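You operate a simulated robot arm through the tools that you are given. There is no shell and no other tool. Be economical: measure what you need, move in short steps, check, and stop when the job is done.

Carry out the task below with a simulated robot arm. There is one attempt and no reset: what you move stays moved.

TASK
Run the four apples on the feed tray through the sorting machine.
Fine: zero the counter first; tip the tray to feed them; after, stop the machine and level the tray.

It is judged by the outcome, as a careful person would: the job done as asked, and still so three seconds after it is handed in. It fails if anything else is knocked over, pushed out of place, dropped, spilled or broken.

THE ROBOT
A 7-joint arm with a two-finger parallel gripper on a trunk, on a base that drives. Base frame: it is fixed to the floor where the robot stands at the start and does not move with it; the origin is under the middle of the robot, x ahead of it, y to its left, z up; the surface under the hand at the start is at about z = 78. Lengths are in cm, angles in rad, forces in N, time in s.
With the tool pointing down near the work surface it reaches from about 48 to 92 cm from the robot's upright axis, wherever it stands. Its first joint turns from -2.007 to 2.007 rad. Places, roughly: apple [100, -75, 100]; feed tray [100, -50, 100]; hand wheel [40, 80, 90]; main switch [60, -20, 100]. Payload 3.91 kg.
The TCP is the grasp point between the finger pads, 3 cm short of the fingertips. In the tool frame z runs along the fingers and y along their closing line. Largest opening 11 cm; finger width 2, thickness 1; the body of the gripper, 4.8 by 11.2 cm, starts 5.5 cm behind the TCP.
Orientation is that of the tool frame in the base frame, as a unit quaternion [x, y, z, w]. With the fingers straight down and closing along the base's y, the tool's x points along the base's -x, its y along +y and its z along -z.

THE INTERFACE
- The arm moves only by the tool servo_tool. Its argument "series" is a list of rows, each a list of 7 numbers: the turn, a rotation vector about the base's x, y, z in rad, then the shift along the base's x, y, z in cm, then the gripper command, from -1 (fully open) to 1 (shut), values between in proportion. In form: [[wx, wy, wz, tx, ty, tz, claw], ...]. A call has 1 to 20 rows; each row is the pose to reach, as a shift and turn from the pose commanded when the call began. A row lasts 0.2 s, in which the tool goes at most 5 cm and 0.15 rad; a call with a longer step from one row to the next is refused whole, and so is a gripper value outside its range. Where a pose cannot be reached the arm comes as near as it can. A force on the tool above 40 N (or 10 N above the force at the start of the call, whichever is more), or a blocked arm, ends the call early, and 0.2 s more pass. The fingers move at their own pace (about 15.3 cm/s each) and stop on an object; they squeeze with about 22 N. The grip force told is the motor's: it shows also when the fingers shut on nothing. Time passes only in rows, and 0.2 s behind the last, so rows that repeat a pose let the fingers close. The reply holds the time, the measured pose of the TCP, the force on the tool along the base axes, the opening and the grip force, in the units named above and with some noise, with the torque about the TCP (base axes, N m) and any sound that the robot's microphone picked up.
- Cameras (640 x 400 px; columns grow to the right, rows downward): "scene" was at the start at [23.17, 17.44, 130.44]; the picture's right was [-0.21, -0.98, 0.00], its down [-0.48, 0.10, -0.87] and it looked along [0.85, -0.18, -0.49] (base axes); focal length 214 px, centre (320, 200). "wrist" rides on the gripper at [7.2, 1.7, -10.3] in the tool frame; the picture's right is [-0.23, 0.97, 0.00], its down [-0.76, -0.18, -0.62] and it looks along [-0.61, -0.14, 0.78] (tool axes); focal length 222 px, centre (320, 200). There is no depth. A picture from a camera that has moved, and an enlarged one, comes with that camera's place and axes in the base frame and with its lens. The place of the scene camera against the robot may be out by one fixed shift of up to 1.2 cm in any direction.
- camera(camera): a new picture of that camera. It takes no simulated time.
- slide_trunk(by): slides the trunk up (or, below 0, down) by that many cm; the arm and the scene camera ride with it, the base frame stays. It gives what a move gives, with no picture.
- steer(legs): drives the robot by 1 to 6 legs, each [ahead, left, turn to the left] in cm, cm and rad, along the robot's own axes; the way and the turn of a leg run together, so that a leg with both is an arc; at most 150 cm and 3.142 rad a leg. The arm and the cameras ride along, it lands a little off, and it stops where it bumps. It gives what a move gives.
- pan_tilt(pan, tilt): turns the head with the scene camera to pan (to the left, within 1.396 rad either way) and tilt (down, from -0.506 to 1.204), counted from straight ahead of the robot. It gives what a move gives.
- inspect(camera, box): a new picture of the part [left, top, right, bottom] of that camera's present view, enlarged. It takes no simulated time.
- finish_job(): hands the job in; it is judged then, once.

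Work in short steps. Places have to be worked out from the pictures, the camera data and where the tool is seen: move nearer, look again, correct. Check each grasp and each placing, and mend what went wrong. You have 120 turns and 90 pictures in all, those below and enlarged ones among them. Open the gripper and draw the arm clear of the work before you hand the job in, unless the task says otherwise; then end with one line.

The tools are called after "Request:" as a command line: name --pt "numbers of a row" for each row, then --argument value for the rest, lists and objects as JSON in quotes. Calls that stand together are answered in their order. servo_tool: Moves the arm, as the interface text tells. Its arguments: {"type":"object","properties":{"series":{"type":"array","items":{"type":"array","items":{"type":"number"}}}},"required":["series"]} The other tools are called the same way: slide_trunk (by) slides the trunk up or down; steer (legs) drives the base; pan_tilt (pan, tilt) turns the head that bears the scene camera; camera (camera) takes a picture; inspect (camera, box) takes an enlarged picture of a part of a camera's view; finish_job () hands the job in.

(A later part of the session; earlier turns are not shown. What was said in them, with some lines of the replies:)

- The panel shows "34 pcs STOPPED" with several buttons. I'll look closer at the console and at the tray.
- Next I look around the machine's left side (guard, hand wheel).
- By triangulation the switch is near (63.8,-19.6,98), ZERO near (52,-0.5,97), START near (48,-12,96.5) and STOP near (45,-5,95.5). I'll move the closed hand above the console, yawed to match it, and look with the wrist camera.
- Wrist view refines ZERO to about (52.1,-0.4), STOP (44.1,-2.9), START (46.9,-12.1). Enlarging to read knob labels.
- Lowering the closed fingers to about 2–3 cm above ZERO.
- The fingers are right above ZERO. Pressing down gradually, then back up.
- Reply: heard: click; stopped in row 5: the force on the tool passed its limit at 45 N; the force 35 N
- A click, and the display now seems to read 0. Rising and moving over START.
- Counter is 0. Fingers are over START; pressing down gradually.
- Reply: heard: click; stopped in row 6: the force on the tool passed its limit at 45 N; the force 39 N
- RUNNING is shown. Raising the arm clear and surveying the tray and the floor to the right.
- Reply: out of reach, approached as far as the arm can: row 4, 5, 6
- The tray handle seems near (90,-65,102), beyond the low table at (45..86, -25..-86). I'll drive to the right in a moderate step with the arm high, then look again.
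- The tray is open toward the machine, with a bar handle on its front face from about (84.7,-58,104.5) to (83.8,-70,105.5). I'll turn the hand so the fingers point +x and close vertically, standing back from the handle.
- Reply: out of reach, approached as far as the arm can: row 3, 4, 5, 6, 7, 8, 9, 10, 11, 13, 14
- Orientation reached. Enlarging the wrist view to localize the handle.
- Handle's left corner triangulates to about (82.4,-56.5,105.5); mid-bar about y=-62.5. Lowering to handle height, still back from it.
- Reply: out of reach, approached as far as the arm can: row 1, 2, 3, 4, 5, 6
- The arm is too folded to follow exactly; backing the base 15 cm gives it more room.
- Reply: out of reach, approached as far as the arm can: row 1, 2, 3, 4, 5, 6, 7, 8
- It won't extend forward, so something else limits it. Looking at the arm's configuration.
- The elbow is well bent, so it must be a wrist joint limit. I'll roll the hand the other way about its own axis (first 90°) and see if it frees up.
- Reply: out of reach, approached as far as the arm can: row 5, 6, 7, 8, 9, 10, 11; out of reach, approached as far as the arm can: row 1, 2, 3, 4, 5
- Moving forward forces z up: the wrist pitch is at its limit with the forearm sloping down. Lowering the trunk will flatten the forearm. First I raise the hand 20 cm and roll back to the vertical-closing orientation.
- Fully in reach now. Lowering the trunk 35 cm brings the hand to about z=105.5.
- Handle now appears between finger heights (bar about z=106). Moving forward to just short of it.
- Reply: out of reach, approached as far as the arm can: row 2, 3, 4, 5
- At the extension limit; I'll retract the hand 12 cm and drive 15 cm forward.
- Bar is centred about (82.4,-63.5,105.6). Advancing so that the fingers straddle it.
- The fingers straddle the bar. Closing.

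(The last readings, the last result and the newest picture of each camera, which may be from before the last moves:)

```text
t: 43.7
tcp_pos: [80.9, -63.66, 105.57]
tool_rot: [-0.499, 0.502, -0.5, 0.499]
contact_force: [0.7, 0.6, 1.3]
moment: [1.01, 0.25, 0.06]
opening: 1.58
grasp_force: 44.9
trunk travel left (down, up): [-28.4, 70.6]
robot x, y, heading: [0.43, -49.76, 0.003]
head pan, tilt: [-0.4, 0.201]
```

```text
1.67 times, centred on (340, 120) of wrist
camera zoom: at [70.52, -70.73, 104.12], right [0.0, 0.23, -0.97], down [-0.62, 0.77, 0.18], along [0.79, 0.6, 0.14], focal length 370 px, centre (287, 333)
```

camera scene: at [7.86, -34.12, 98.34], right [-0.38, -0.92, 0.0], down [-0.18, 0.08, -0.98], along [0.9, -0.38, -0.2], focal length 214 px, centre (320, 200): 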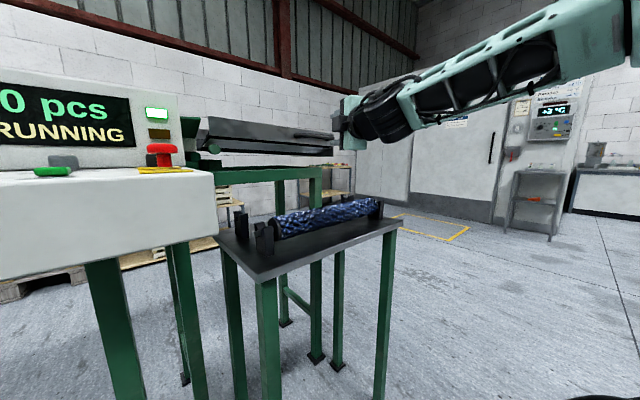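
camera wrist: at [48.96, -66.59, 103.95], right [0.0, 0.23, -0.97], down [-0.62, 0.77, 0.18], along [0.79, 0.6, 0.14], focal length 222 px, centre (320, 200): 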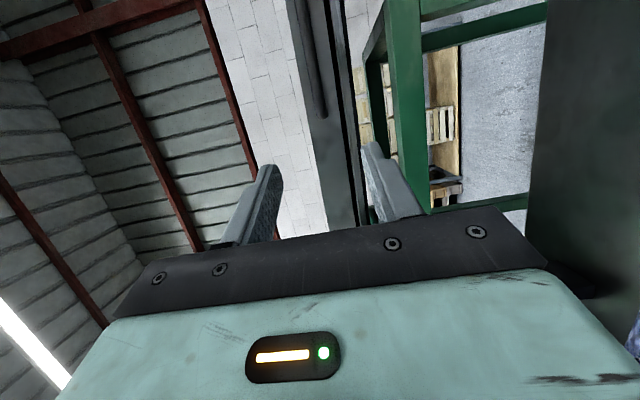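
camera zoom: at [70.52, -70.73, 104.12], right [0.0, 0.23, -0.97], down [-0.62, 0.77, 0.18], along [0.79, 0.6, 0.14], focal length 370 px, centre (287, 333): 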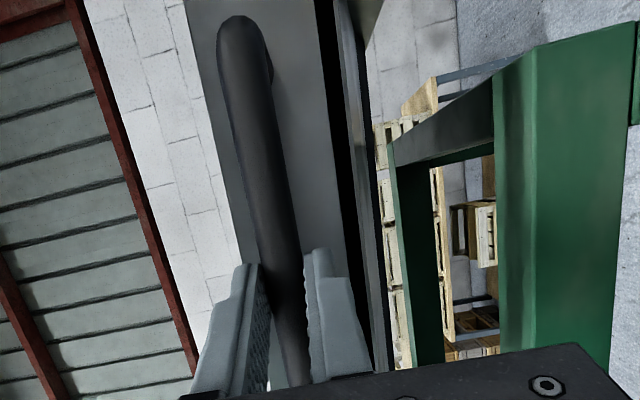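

Gripped firmly (bar 1.6 cm). Pivot estimated at about y=-31, z=100. Tipping slowly along the arc to 0.1 rad.

Request:
servo_tool --pt "-0.025 0 0 0 0.16 0.8 1" --pt "-0.05 0 0 0 0.33 1.62 1" --pt "-0.075 0 0 0 0.5 2.43 1" --pt "-0.1 0 0 0 0.71 3.23 1" --pt "-0.1 0 0 0 0.71 3.23 1"

Request:
camera --camera "scene"

```text
t: 44.8
tcp_pos: [80.76, -62.83, 108.91]
tool_rot: [0.523, -0.477, 0.525, -0.472]
contact_force: [-25.6, -0.9, -2.9]
moment: [1.01, 0.36, -0.13]
opening: 1.56
grasp_force: 44.9
trunk travel left (down, up): [-28.4, 70.6]
robot x, y, heading: [-0.31, -50.02, 0.006]
head pan, tilt: [-0.4, 0.201]
stopped in row 5: the force on the tool passed its limit at 42 N (the readings are from after the stop); the commanded pose is now the measured one
```

```text
51 pictures are left
camera scene: at [22.75, -34.04, 98.37], right [-0.38, -0.92, 0.0], down [-0.18, 0.08, -0.98], along [0.91, -0.38, -0.2], focal length 214 px, centre (320, 200)
```

scene: 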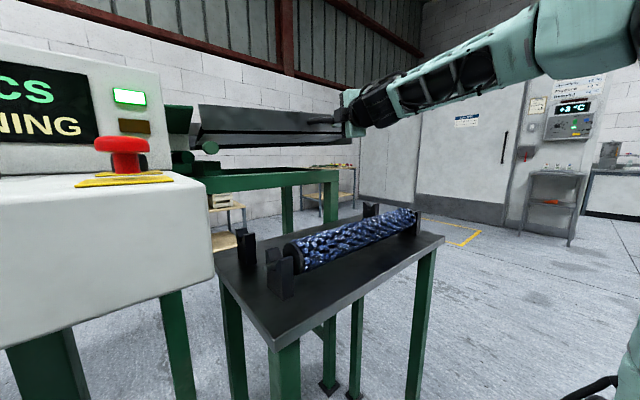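

A −x force of 25 N built up, so the bar wants to sit slightly nearer. Easing x by 0.4 cm to relieve it.

Request:
servo_tool --pt "0 0 0 -0.2 0 0 1" --pt "0 0 0 -0.4 0 0 1" --pt "0 0 0 -0.4 0 0 1"

Request:
inspect --camera "scene" --box '[160, 60, 380, 210]'

Request:
camera --camera "wrist"

```text
t: 45.4
tcp_pos: [80.8, -62.91, 108.95]
tool_rot: [0.523, -0.478, 0.524, -0.472]
contact_force: [27.5, 0.9, -0.9]
moment: [0.91, 0.31, -0.06]
opening: 1.57
grasp_force: 45.2
trunk travel left (down, up): [-28.4, 70.6]
robot x, y, heading: [-0.4, -49.84, 0.007]
head pan, tilt: [-0.4, 0.201]
stopped in row 3: the force on the tool passed its limit at 42 N (the readings are from after the stop); the commanded pose is now the measured one
```

```text
2.67 times, centred on (270, 135) of scene
camera zoom: at [23.08, -34.01, 98.31], right [-0.38, -0.92, 0.0], down [-0.19, 0.08, -0.98], along [0.9, -0.38, -0.2], focal length 572 px, centre (453, 373)
```

zoom: 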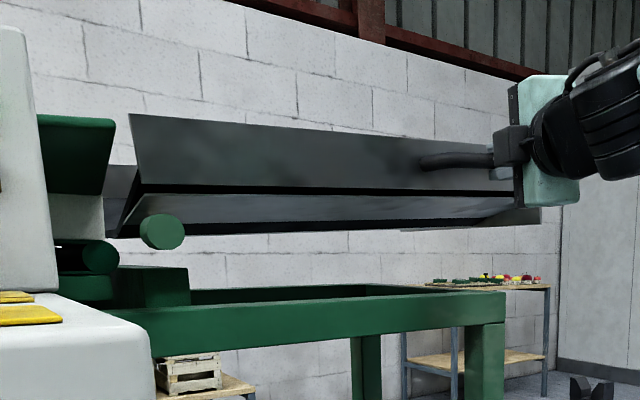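

```text
49 pictures are left
camera wrist: at [70.33, -70.24, 108.02], right [0.0, 0.13, -0.99], down [-0.62, 0.78, 0.11], along [0.79, 0.61, 0.08], focal length 222 px, centre (320, 200)
```

wrist: 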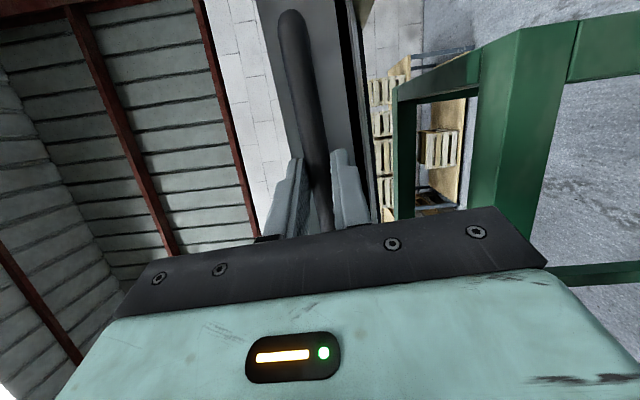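

x is stiff; a +0.2 shift centres it. Continuing the arc to about 0.2 rad.

Request:
servo_tool --pt "0 0 0 0.2 0 0 1" --pt "-0.025 0 0 0.2 0.25 0.8 1" --pt "-0.05 0 0 0.2 0.5 1.58 1" --pt "-0.075 0 0 0.2 0.76 2.36 1" --pt "-0.1 0 0 0.2 1.03 3.14 1"

Request:
pan_tilt --pan -0.2 --tilt 0.1

Request:
camera --camera "scene"

```text
t: 46.4
tcp_pos: [80.65, -62.45, 110.76]
tool_rot: [0.536, -0.462, 0.539, -0.457]
contact_force: [-27.0, -0.7, -2.6]
moment: [1.06, 0.37, -0.39]
opening: 1.58
grasp_force: 44.9
trunk travel left (down, up): [-28.4, 70.6]
robot x, y, heading: [0.17, -50.0, 0.004]
head pan, tilt: [-0.4, 0.201]
stopped in row 4: the force on the tool passed its limit at 43 N (the readings are from after the stop); the commanded pose is now the measured one
```

```text
t: 47.1
tcp_pos: [80.59, -62.27, 110.79]
tool_rot: [0.536, -0.462, 0.54, -0.456]
contact_force: [-34.0, -2.7, -5.6]
moment: [0.95, 0.42, -0.04]
opening: 1.58
grasp_force: 45.0
trunk travel left (down, up): [-28.4, 70.6]
robot x, y, heading: [0.27, -50.13, 0.009]
head pan, tilt: [-0.201, 0.099]
```

```text
48 pictures are left
camera scene: at [23.18, -32.26, 99.3], right [-0.19, -0.98, 0.0], down [-0.1, 0.02, -1.0], along [0.98, -0.19, -0.1], focal length 214 px, centre (320, 200)
```

scene: 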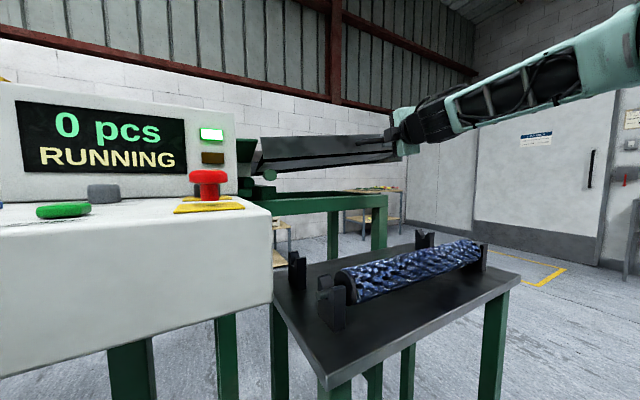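

The arc needs a slight −x drift. Easing x and continuing up; counter still 0.

Request:
servo_tool --pt "0 0 0 -0.22 0 0 1" --pt "-0.025 0 0 -0.26 0.29 0.78 1" --pt "-0.05 0 0 -0.3 0.58 1.55 1" --pt "-0.075 0 0 -0.34 0.88 2.31 1" --pt "-0.1 0 0 -0.4 1.2 3.07 1"

Request:
camera --camera "scene"

```text
t: 48.3
tcp_pos: [80.29, -61.27, 113.99]
tool_rot: [0.558, -0.434, 0.563, -0.427]
contact_force: [-14.4, -5.1, -1.4]
moment: [0.72, 0.27, -0.66]
opening: 1.6
grasp_force: 44.5
trunk travel left (down, up): [-28.4, 70.6]
robot x, y, heading: [0.11, -50.01, 0.01]
head pan, tilt: [-0.201, 0.099]
```

```text
47 pictures are left
camera scene: at [23.24, -32.28, 99.3], right [-0.19, -0.98, 0.0], down [-0.1, 0.02, -1.0], along [0.98, -0.19, -0.1], focal length 214 px, centre (320, 200)
```

scene: 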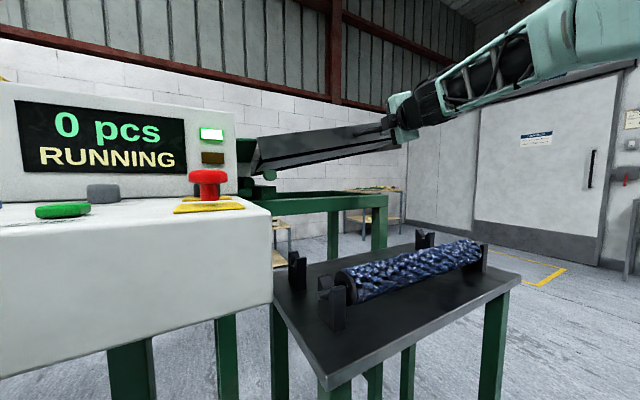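

Tilt about 0.26 rad now. Continuing gently and watching the counter.

Request:
servo_tool --pt "0 0 0 -0.1 -0.05 0 1" --pt "-0.025 0 0 -0.14 0.25 0.76 1" --pt "-0.05 0 0 -0.18 0.55 1.5 1" --pt "-0.075 0 0 -0.24 0.87 2.22 1" --pt "-0.1 0 0 -0.3 1.2 2.93 1" --pt "-0.1 0 0 -0.3 1.2 2.93 1" --pt "-0.1 0 0 -0.3 1.2 2.93 1" --pt "-0.1 0 0 -0.3 1.2 2.93 1"

Request:
camera --camera "scene"

```text
t: 50.1
tcp_pos: [79.85, -60.0, 116.98]
tool_rot: [0.579, -0.405, 0.582, -0.401]
contact_force: [-35.4, -2.8, -5.5]
moment: [0.82, 0.36, -0.2]
opening: 1.62
grasp_force: 45.3
trunk travel left (down, up): [-28.4, 70.6]
robot x, y, heading: [-0.05, -50.26, 0.006]
head pan, tilt: [-0.201, 0.099]
```

```text
46 pictures are left
camera scene: at [23.16, -32.25, 99.32], right [-0.19, -0.98, 0.0], down [-0.1, 0.02, -1.0], along [0.98, -0.19, -0.1], focal length 214 px, centre (320, 200)
```

scene: 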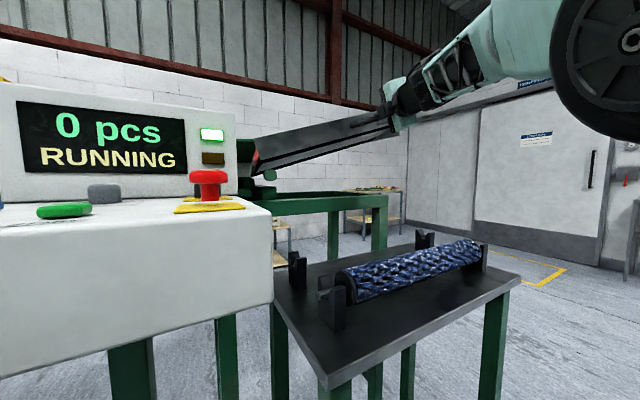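

An apple is visible at the tray's mouth. Easing x and waiting while they feed.

Request:
servo_tool --pt "0 0 0 -0.2 0 0 1" --pt "0 0 0 -0.2 0 0 1" --pt "0 0 0 -0.2 0 0 1" --pt "0 0 0 -0.2 0 0 1" --pt "0 0 0 -0.2 0 0 1" --pt "0 0 0 -0.2 0 0 1" --pt "0 0 0 -0.2 0 0 1" --pt "0 0 0 -0.2 0 0 1" --pt "0 0 0 -0.2 0 0 1" --pt "0 0 0 -0.2 0 0 1" --pt "0 0 0 -0.2 0 0 1" --pt "0 0 0 -0.2 0 0 1" --pt "0 0 0 -0.2 0 0 1" --pt "0 0 0 -0.2 0 0 1" --pt "0 0 0 -0.2 0 0 1"

Request:
pan_tilt --pan 0.3 --tilt 0.1

Request:
camera --camera "scene"

```text
t: 53.3
tcp_pos: [79.95, -60.04, 116.82]
tool_rot: [0.579, -0.406, 0.584, -0.399]
contact_force: [14.6, -9.4, 9.0]
moment: [0.94, 0.05, -0.36]
opening: 1.61
grasp_force: 45.2
trunk travel left (down, up): [-28.4, 70.6]
robot x, y, heading: [-0.02, -49.86, 0.008]
head pan, tilt: [-0.201, 0.099]
```

```text
t: 54.2
tcp_pos: [79.9, -60.13, 116.78]
tool_rot: [0.579, -0.406, 0.583, -0.4]
contact_force: [11.5, -9.7, 8.2]
moment: [0.88, 0.08, -0.33]
opening: 1.62
grasp_force: 44.9
trunk travel left (down, up): [-28.4, 70.6]
robot x, y, heading: [0.22, -49.85, 0.006]
head pan, tilt: [0.3, 0.099]
```

```text
45 pictures are left
camera scene: at [23.08, -27.73, 99.28], right [0.3, -0.95, 0.0], down [-0.1, -0.03, -0.99], along [0.95, 0.3, -0.1], focal length 214 px, centre (320, 200)
```

scene: 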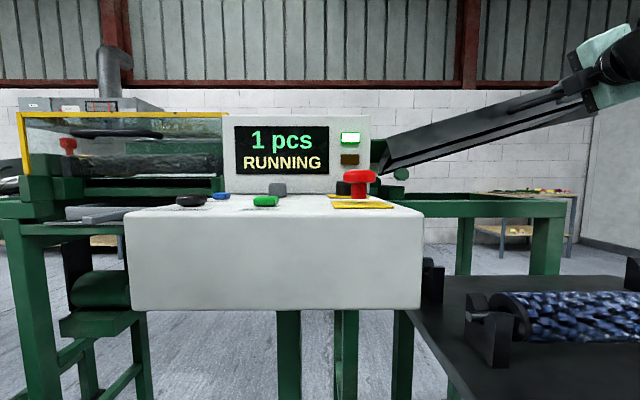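

Count is 1. Waiting further while holding the tray tipped.

Request:
servo_tool --pt "0 0 0 0.05 0 0 1" --pt "0 0 0 0.05 0 0 1" --pt "0 0 0 0.05 0 0 1" --pt "0 0 0 0.05 0 0 1" --pt "0 0 0 0.05 0 0 1" --pt "0 0 0 0.05 0 0 1" --pt "0 0 0 0.05 0 0 1" --pt "0 0 0 0.05 0 0 1" --pt "0 0 0 0.05 0 0 1" --pt "0 0 0 0.05 0 0 1" --pt "0 0 0 0.05 0 0 1" --pt "0 0 0 0.05 0 0 1" --pt "0 0 0 0.05 0 0 1" --pt "0 0 0 0.05 0 0 1" --pt "0 0 0 0.05 0 0 1" --pt "0 0 0 0.05 0 0 1" --pt "0 0 0 0.05 0 0 1" --pt "0 0 0 0.05 0 0 1" --pt "0 0 0 0.05 0 0 1" --pt "0 0 0 0.05 0 0 1"

Request:
camera --camera "scene"

```text
t: 58.4
tcp_pos: [79.98, -60.07, 116.81]
tool_rot: [0.58, -0.405, 0.583, -0.4]
contact_force: [-2.0, -4.5, 6.0]
moment: [0.93, 0.15, -0.19]
opening: 1.6
grasp_force: 45.3
trunk travel left (down, up): [-28.4, 70.6]
robot x, y, heading: [-0.07, -50.26, 0.005]
head pan, tilt: [0.3, 0.099]
```

```text
44 pictures are left
camera scene: at [23.02, -27.7, 99.29], right [0.3, -0.95, 0.0], down [-0.09, -0.03, -1.0], along [0.95, 0.3, -0.1], focal length 214 px, centre (320, 200)
```

scene: 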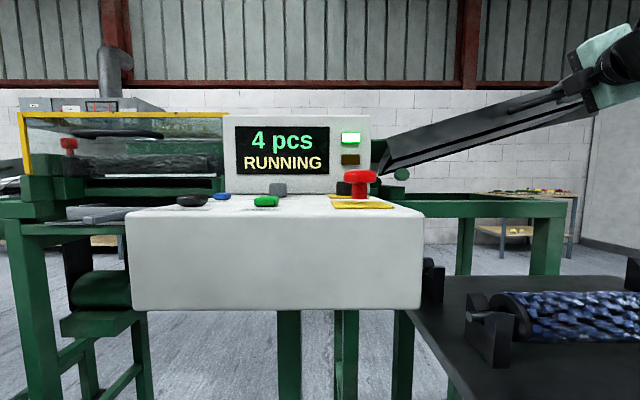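

All four counted. Now levelling the tray by retracing the arc slowly.

Request:
servo_tool --pt "0.025 0 0 0.08 -0.32 -0.75 1" --pt "0.05 0 0 0.16 -0.63 -1.5 1" --pt "0.075 0 0 0.24 -0.93 -2.25 1" --pt "0.1 0 0 0.32 -1.25 -3.0 1" --pt "0.125 0 0 0.4 -1.52 -3.75 1" --pt "0.15 0 0 0.48 -1.77 -4.5 1" --pt "0.175 0 0 0.56 -2.0 -5.25 1" --pt "0.19 0 0 0.62 -2.25 -6.0 1"

```text
t: 60.2
tcp_pos: [80.6, -62.29, 110.82]
tool_rot: [0.537, -0.461, 0.542, -0.453]
contact_force: [17.9, -2.9, 2.2]
moment: [0.96, 0.23, 0.0]
opening: 1.6
grasp_force: 45.0
trunk travel left (down, up): [-28.4, 70.6]
robot x, y, heading: [-0.07, -49.85, 0.002]
head pan, tilt: [0.3, 0.099]
stopped in row 8: the force on the tool passed its limit at 40 N (the readings are from after the stop); the commanded pose is now the measured one
```

Request:
servo_tool --pt "0.02 0 0 0.12 -0.2 -0.65 1" --pt "0.05 0 0 0.16 -0.42 -1.3 1" --pt "0.075 0 0 0.2 -0.65 -2.0 1" --pt "0.1 0 0 0.24 -0.85 -2.8 1" --pt "0.13 0 0 0.28 -1.05 -3.6 1" --pt "0.15 0 0 0.32 -1.2 -4.4 1" --pt "0.165 0 0 0.34 -1.32 -5.0 1" --pt "0.168 0 0 0.35 -1.35 -5.25 1"

Request:
camera --camera "scene"

```text
t: 62.0
tcp_pos: [80.94, -63.53, 105.74]
tool_rot: [-0.498, 0.503, -0.502, 0.497]
contact_force: [15.5, 6.2, 7.3]
moment: [0.98, 0.14, 0.05]
opening: 1.56
grasp_force: 45.0
trunk travel left (down, up): [-28.4, 70.6]
robot x, y, heading: [0.19, -49.72, 0.009]
head pan, tilt: [0.3, 0.099]
```

```text
43 pictures are left
camera scene: at [23.1, -27.66, 99.27], right [0.3, -0.95, 0.0], down [-0.1, -0.03, -0.99], along [0.95, 0.3, -0.1], focal length 214 px, centre (320, 200)
```

scene: 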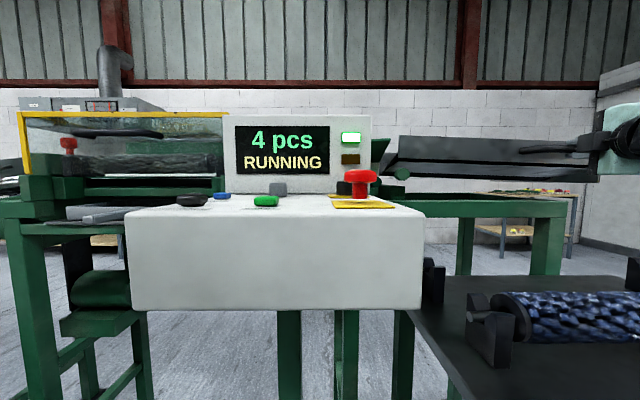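

Back at the starting height with light upward force. Lowering the last 0.15 cm, then opening and withdrawing straight back.

Request:
servo_tool --pt "0.002 0 0 -0.1 -0.05 -0.15 1" --pt "0.002 0 0 -0.1 -0.05 -0.15 0.6" --pt "0.002 0 0 -0.1 -0.05 -0.15 0" --pt "0.002 0 0 -0.1 -0.05 -0.15 0"

Request:
camera --camera "wrist"

```text
t: 63.0
tcp_pos: [80.82, -63.66, 105.53]
tool_rot: [-0.498, 0.503, -0.501, 0.497]
contact_force: [0.6, -0.3, 0.3]
moment: [-0.03, -0.02, 0.02]
opening: 5.52
grasp_force: 0.0
trunk travel left (down, up): [-28.4, 70.6]
robot x, y, heading: [0.24, -49.45, 0.001]
head pan, tilt: [0.3, 0.099]
```

```text
42 pictures are left
camera wrist: at [70.31, -70.81, 103.94], right [0.0, 0.23, -0.97], down [-0.61, 0.77, 0.18], along [0.79, 0.6, 0.14], focal length 222 px, centre (320, 200)
```

wrist: 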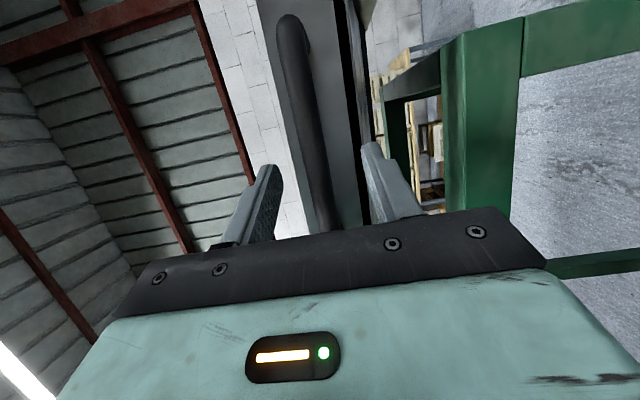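

Released cleanly and tray stays level. Withdrawing, then raising the trunk back.

Request:
servo_tool --pt "0 0 0 -3 0 0 0" --pt "0 0 0 -6 0 0 0" --pt "0 0 0 -10 0 0 0" --pt "0 0 0 -14 0 0 0" --pt "0 0 0 -14 0 0 0"

Request:
slide_trunk --by 35

Request:
pan_tilt --pan -0.2 --tilt 0.45

Request:
camera --camera "scene"

```text
t: 64.2
tcp_pos: [66.69, -64.11, 105.54]
tool_rot: [-0.496, 0.506, -0.501, 0.497]
contact_force: [0.2, 0.2, -0.1]
moment: [0.01, 0.01, 0.0]
opening: 5.51
grasp_force: 0.1
trunk travel left (down, up): [-28.4, 70.6]
robot x, y, heading: [0.25, -49.46, 0.006]
head pan, tilt: [0.3, 0.099]
```

```text
t: 67.7
tcp_pos: [66.73, -63.91, 140.41]
tool_rot: [-0.497, 0.505, -0.501, 0.497]
contact_force: [-1.3, -0.6, 0.6]
moment: [0.02, 0.02, 0.02]
opening: 5.49
grasp_force: 0.0
trunk travel left (down, up): [-63.4, 35.6]
robot x, y, heading: [-0.17, -50.26, 0.006]
head pan, tilt: [0.3, 0.099]
```

```text
t: 68.6
tcp_pos: [66.75, -63.66, 140.56]
tool_rot: [-0.497, 0.504, -0.502, 0.497]
contact_force: [-0.5, 0.0, -0.4]
moment: [0.0, 0.0, 0.01]
opening: 5.5
grasp_force: 0.2
trunk travel left (down, up): [-63.4, 35.6]
robot x, y, heading: [0.0, -49.9, 0.008]
head pan, tilt: [-0.201, 0.45]
```

```text
41 pictures are left
camera scene: at [22.87, -26.88, 131.84], right [0.39, -0.92, 0.0], down [-0.33, -0.14, -0.94], along [0.86, 0.36, -0.35], focal length 214 px, centre (320, 200)
```

scene: 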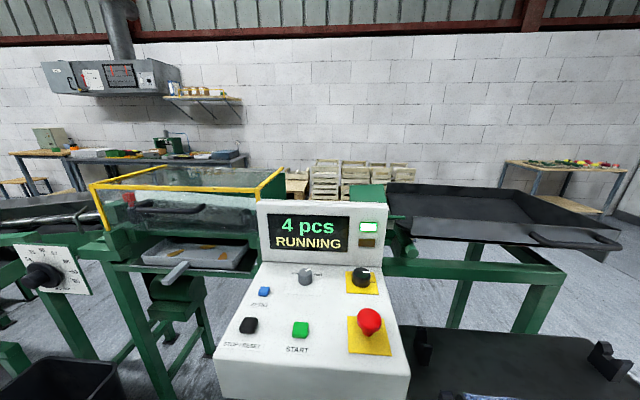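

The tray is empty and level. Reorienting the hand to point down and closing it.

Request:
servo_tool --pt "0.0739 0.1034 -0.0732 -1.2 0.2 0 1" --pt "0.1478 0.2068 -0.1465 -2.4 0.4 0 1" --pt "0.2218 0.3102 -0.2197 -3.6 0.6 0 1" --pt "0.2957 0.4135 -0.2929 -4.8 0.8 0 1" --pt "0.3696 0.5169 -0.3662 -6 1 0 1" --pt "0.4435 0.6203 -0.4394 -7.2 1.2 0 1" --pt "0.5175 0.7237 -0.5126 -8.4 1.4 0 1" --pt "0.5914 0.8271 -0.5858 -9.6 1.6 0 1" --pt "0.6653 0.9305 -0.6591 -10.8 1.8 0 1" --pt "0.7392 1.0338 -0.7323 -12 2 0 1" --pt "0.8132 1.1372 -0.8055 -13 2.2 0 1" --pt "0.8871 1.2406 -0.8788 -14 2.4 0 1" --pt "0.961 1.344 -0.952 -15 2.5 0 1" --pt "0.961 1.344 -0.952 -15 2.5 0 1"

Request:
steer --legs '[[-7, 0, 0], [0, 49, 0]]'

Request:
pan_tilt --pan 0.7 --tilt 0.5

Request:
camera --camera "scene"

Request:
camera --camera "wrist"

```text
t: 71.6
tcp_pos: [51.67, -61.07, 140.2]
tool_rot: [-0.167, 0.986, 0.0, 0.0]
contact_force: [-0.8, -0.6, -0.3]
moment: [-0.02, 0.04, -0.01]
opening: 0.0
grasp_force: 22.6
out of reach, approached as far as the arm can: row 13, 14
trunk travel left (down, up): [-63.4, 35.6]
robot x, y, heading: [0.01, -49.7, 0.006]
head pan, tilt: [-0.201, 0.45]
```

```text
t: 75.1
tcp_pos: [44.41, -11.59, 140.15]
tool_rot: [-0.167, 0.986, 0.0, 0.001]
contact_force: [1.0, -0.2, -0.2]
moment: [0.03, -0.01, -0.01]
opening: 0.0
grasp_force: 22.1
trunk travel left (down, up): [-63.4, 35.6]
robot x, y, heading: [-6.87, -0.61, 0.011]
head pan, tilt: [-0.201, 0.45]
```

```text
t: 76.3
tcp_pos: [44.39, -11.78, 140.19]
tool_rot: [-0.168, 0.986, 0.001, 0.001]
contact_force: [-0.2, 0.7, 0.0]
moment: [0.01, 0.02, 0.05]
opening: 0.0
grasp_force: 21.9
trunk travel left (down, up): [-63.4, 35.6]
robot x, y, heading: [-7.47, -0.43, 0.011]
head pan, tilt: [0.7, 0.499]
```

```text
40 pictures are left
camera scene: at [13.74, 24.86, 130.57], right [0.65, -0.76, 0.0], down [-0.36, -0.31, -0.88], along [0.67, 0.57, -0.48], focal length 214 px, centre (320, 200)
```

scene: 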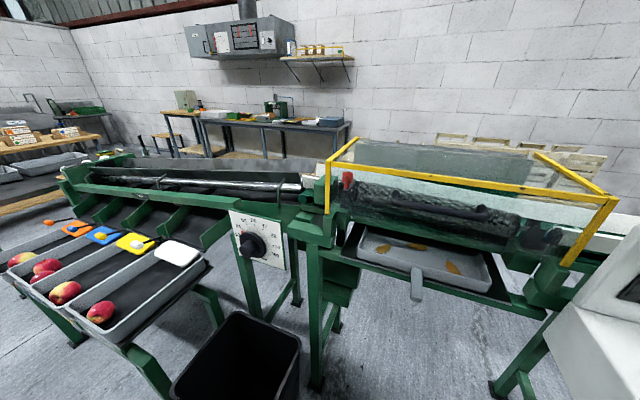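

```text
39 pictures are left
camera wrist: at [36.9, -12.47, 150.64], right [-0.11, 0.99, 0.0], down [0.78, 0.08, 0.62], along [0.62, 0.07, -0.78], focal length 222 px, centre (320, 200)
```

wrist: 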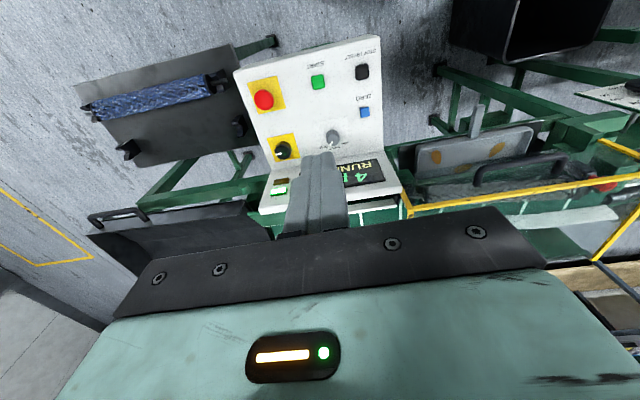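

All four apples lie in the outlet bins. STOP is at about (44,-2.6); moving above it.

Request:
servo_tool --pt "0 0 0 0 3 -3 1" --pt "0 0 0 0 6 -6 1" --pt "0 0 0 -0.3 9.1 -9 1" --pt "0 0 0 -0.3 9.1 -13 1" --pt "0 0 0 -0.3 9.1 -17 1" --pt "0 0 0 -0.3 9.1 -21 1" --pt "0 0 0 -0.3 9.1 -25 1" --pt "0 0 0 -0.3 9.1 -29 1" --pt "0 0 0 -0.3 9.1 -33 1" --pt "0 0 0 -0.3 9.1 -36 1" --pt "0 0 0 -0.3 9.1 -36 1"

Request:
camera --camera "wrist"

```text
t: 78.7
tcp_pos: [43.95, -2.61, 104.14]
tool_rot: [-0.169, 0.986, 0.0, 0.001]
contact_force: [-0.2, 0.2, 0.4]
moment: [-0.01, 0.01, 0.0]
opening: 0.0
grasp_force: 21.6
trunk travel left (down, up): [-63.4, 35.6]
robot x, y, heading: [-7.4, -0.32, 0.006]
head pan, tilt: [0.7, 0.499]
```

```text
38 pictures are left
camera wrist: at [36.55, -3.42, 114.57], right [-0.11, 0.99, 0.0], down [0.78, 0.08, 0.62], along [0.62, 0.07, -0.78], focal length 222 px, centre (320, 200)
```

wrist: 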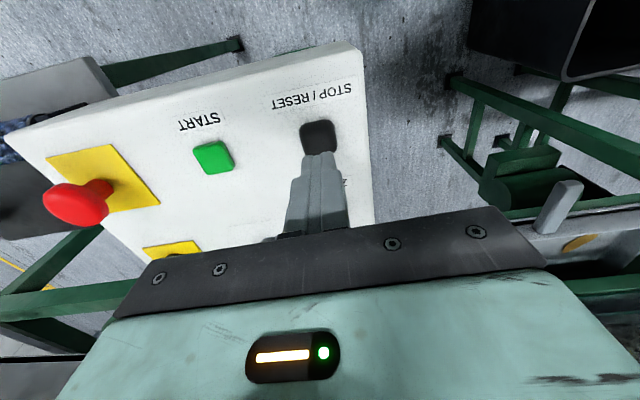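

Right over STOP. Pressing gradually.

Request:
servo_tool --pt "0 0 0 0.2 0.1 -2.5 1" --pt "0 0 0 0.2 0.1 -3.5 1" --pt "0 0 0 0.2 0.1 -4.2 1" --pt "0 0 0 0.2 0.1 -4.6 1" --pt "0 0 0 0.2 0.1 -5.0 1" --pt "0 0 0 0.2 0.1 -5.4 1" --pt "0 0 0 0.2 0.1 -5.8 1" --pt "0 0 0 0.2 0.1 -6.2 1"

Request:
servo_tool --pt "0 0 0 0 0 2 1" --pt "0 0 0 0 0 6 1" --pt "0 0 0 0 0 10 1" --pt "0 0 0 0 0 14 1" --pt "0 0 0 0 0 18 1" --pt "0 0 0 0 0 22 0" --pt "0 0 0 0 0 27 -1" --pt "0 0 0 0 -3 32 -1" --pt "0 0 0 0 -6 36 -1"

Request:
pan_tilt --pan -0.3 --tilt 0.45

Request:
camera --camera "scene"

```text
t: 79.8
tcp_pos: [44.27, -2.55, 99.83]
tool_rot: [-0.168, 0.986, -0.001, 0.005]
contact_force: [-7.4, -1.1, 34.2]
moment: [-0.06, 0.35, -0.03]
opening: 0.01
grasp_force: 22.4
trunk travel left (down, up): [-63.4, 35.6]
robot x, y, heading: [-7.4, -0.61, 0.007]
head pan, tilt: [0.7, 0.499]
heard: click
stopped in row 5: the force on the tool passed its limit at 46 N (the readings are from after the stop); the commanded pose is now the measured one
```

```text
refused: row 8 steps farther than a row can; nothing moved
```

```text
t: 81.1
tcp_pos: [44.29, -2.54, 99.9]
tool_rot: [-0.167, 0.986, -0.002, 0.004]
contact_force: [-6.4, -2.0, 48.1]
moment: [-0.07, 0.39, 0.01]
opening: 0.01
grasp_force: 22.2
trunk travel left (down, up): [-63.4, 35.6]
robot x, y, heading: [-7.13, -0.62, 0.012]
head pan, tilt: [-0.3, 0.45]
```

```text
37 pictures are left
camera scene: at [15.48, 16.31, 131.06], right [-0.29, -0.96, 0.0], down [-0.42, 0.12, -0.9], along [0.86, -0.26, -0.43], focal length 214 px, centre (320, 200)
```

scene: 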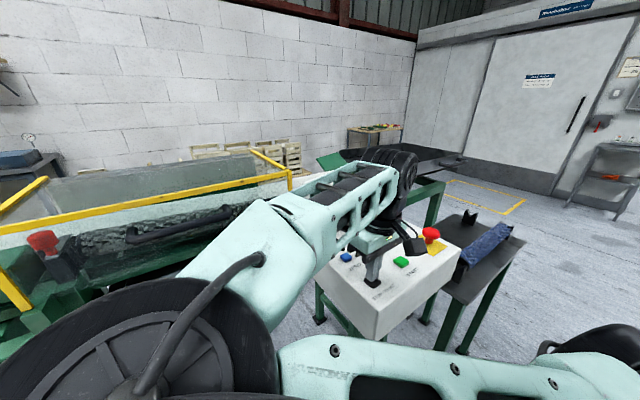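

Click heard; the retreat was refused for an over-long step, so I repeat it in smaller steps.

Request:
servo_tool --pt "0 0 0 0 0 2 1" --pt "0 0 0 0 0 5 1" --pt "0 0 0 0 0 9 1" --pt "0 0 0 0 0 13 1" --pt "0 0 0 0 0 17 1" --pt "0 0 0 0 0 21 0" --pt "0 0 0 0 0 25 -1" --pt "0 0 0 0 -2 29 -1" --pt "0 0 0 0 -5 33 -1" --pt "0 0 0 0 -9 35 -1" --pt "0 0 0 0 -13 36 -1" --pt "0 0 0 0 -17 37 -1"

Request:
camera --camera "scene"

```text
t: 83.7
tcp_pos: [44.36, -19.42, 136.75]
tool_rot: [-0.168, 0.986, 0.001, 0.004]
contact_force: [-0.4, 1.1, -0.3]
moment: [-0.03, 0.01, -0.01]
opening: 10.98
grasp_force: 0.2
trunk travel left (down, up): [-63.4, 35.6]
robot x, y, heading: [-7.49, -0.26, 0.011]
head pan, tilt: [-0.3, 0.45]
```

```text
36 pictures are left
camera scene: at [15.62, 16.35, 131.01], right [-0.29, -0.96, 0.0], down [-0.42, 0.12, -0.9], along [0.86, -0.26, -0.44], focal length 214 px, centre (320, 200)
```

scene: 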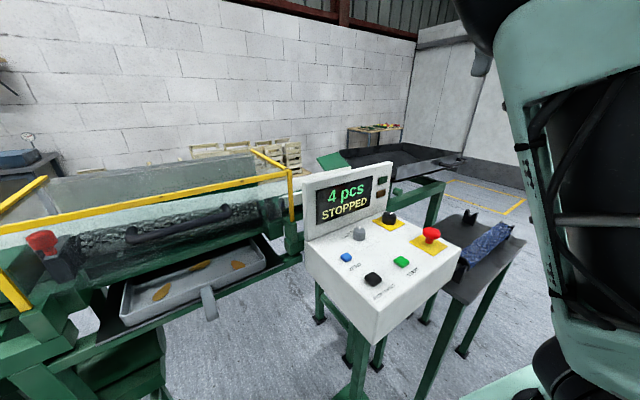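

The display reads "4 pcs STOPPED", the tray is level and empty, the hand is open and clear, and everything else is in place. Handing in.

Request:
finish_job

```text
The job is handed in.
```

The counter was zeroed, all four apples went through the machine into the outlet bins, the machine is stopped at "4 pcs", and the tray is level and empty.
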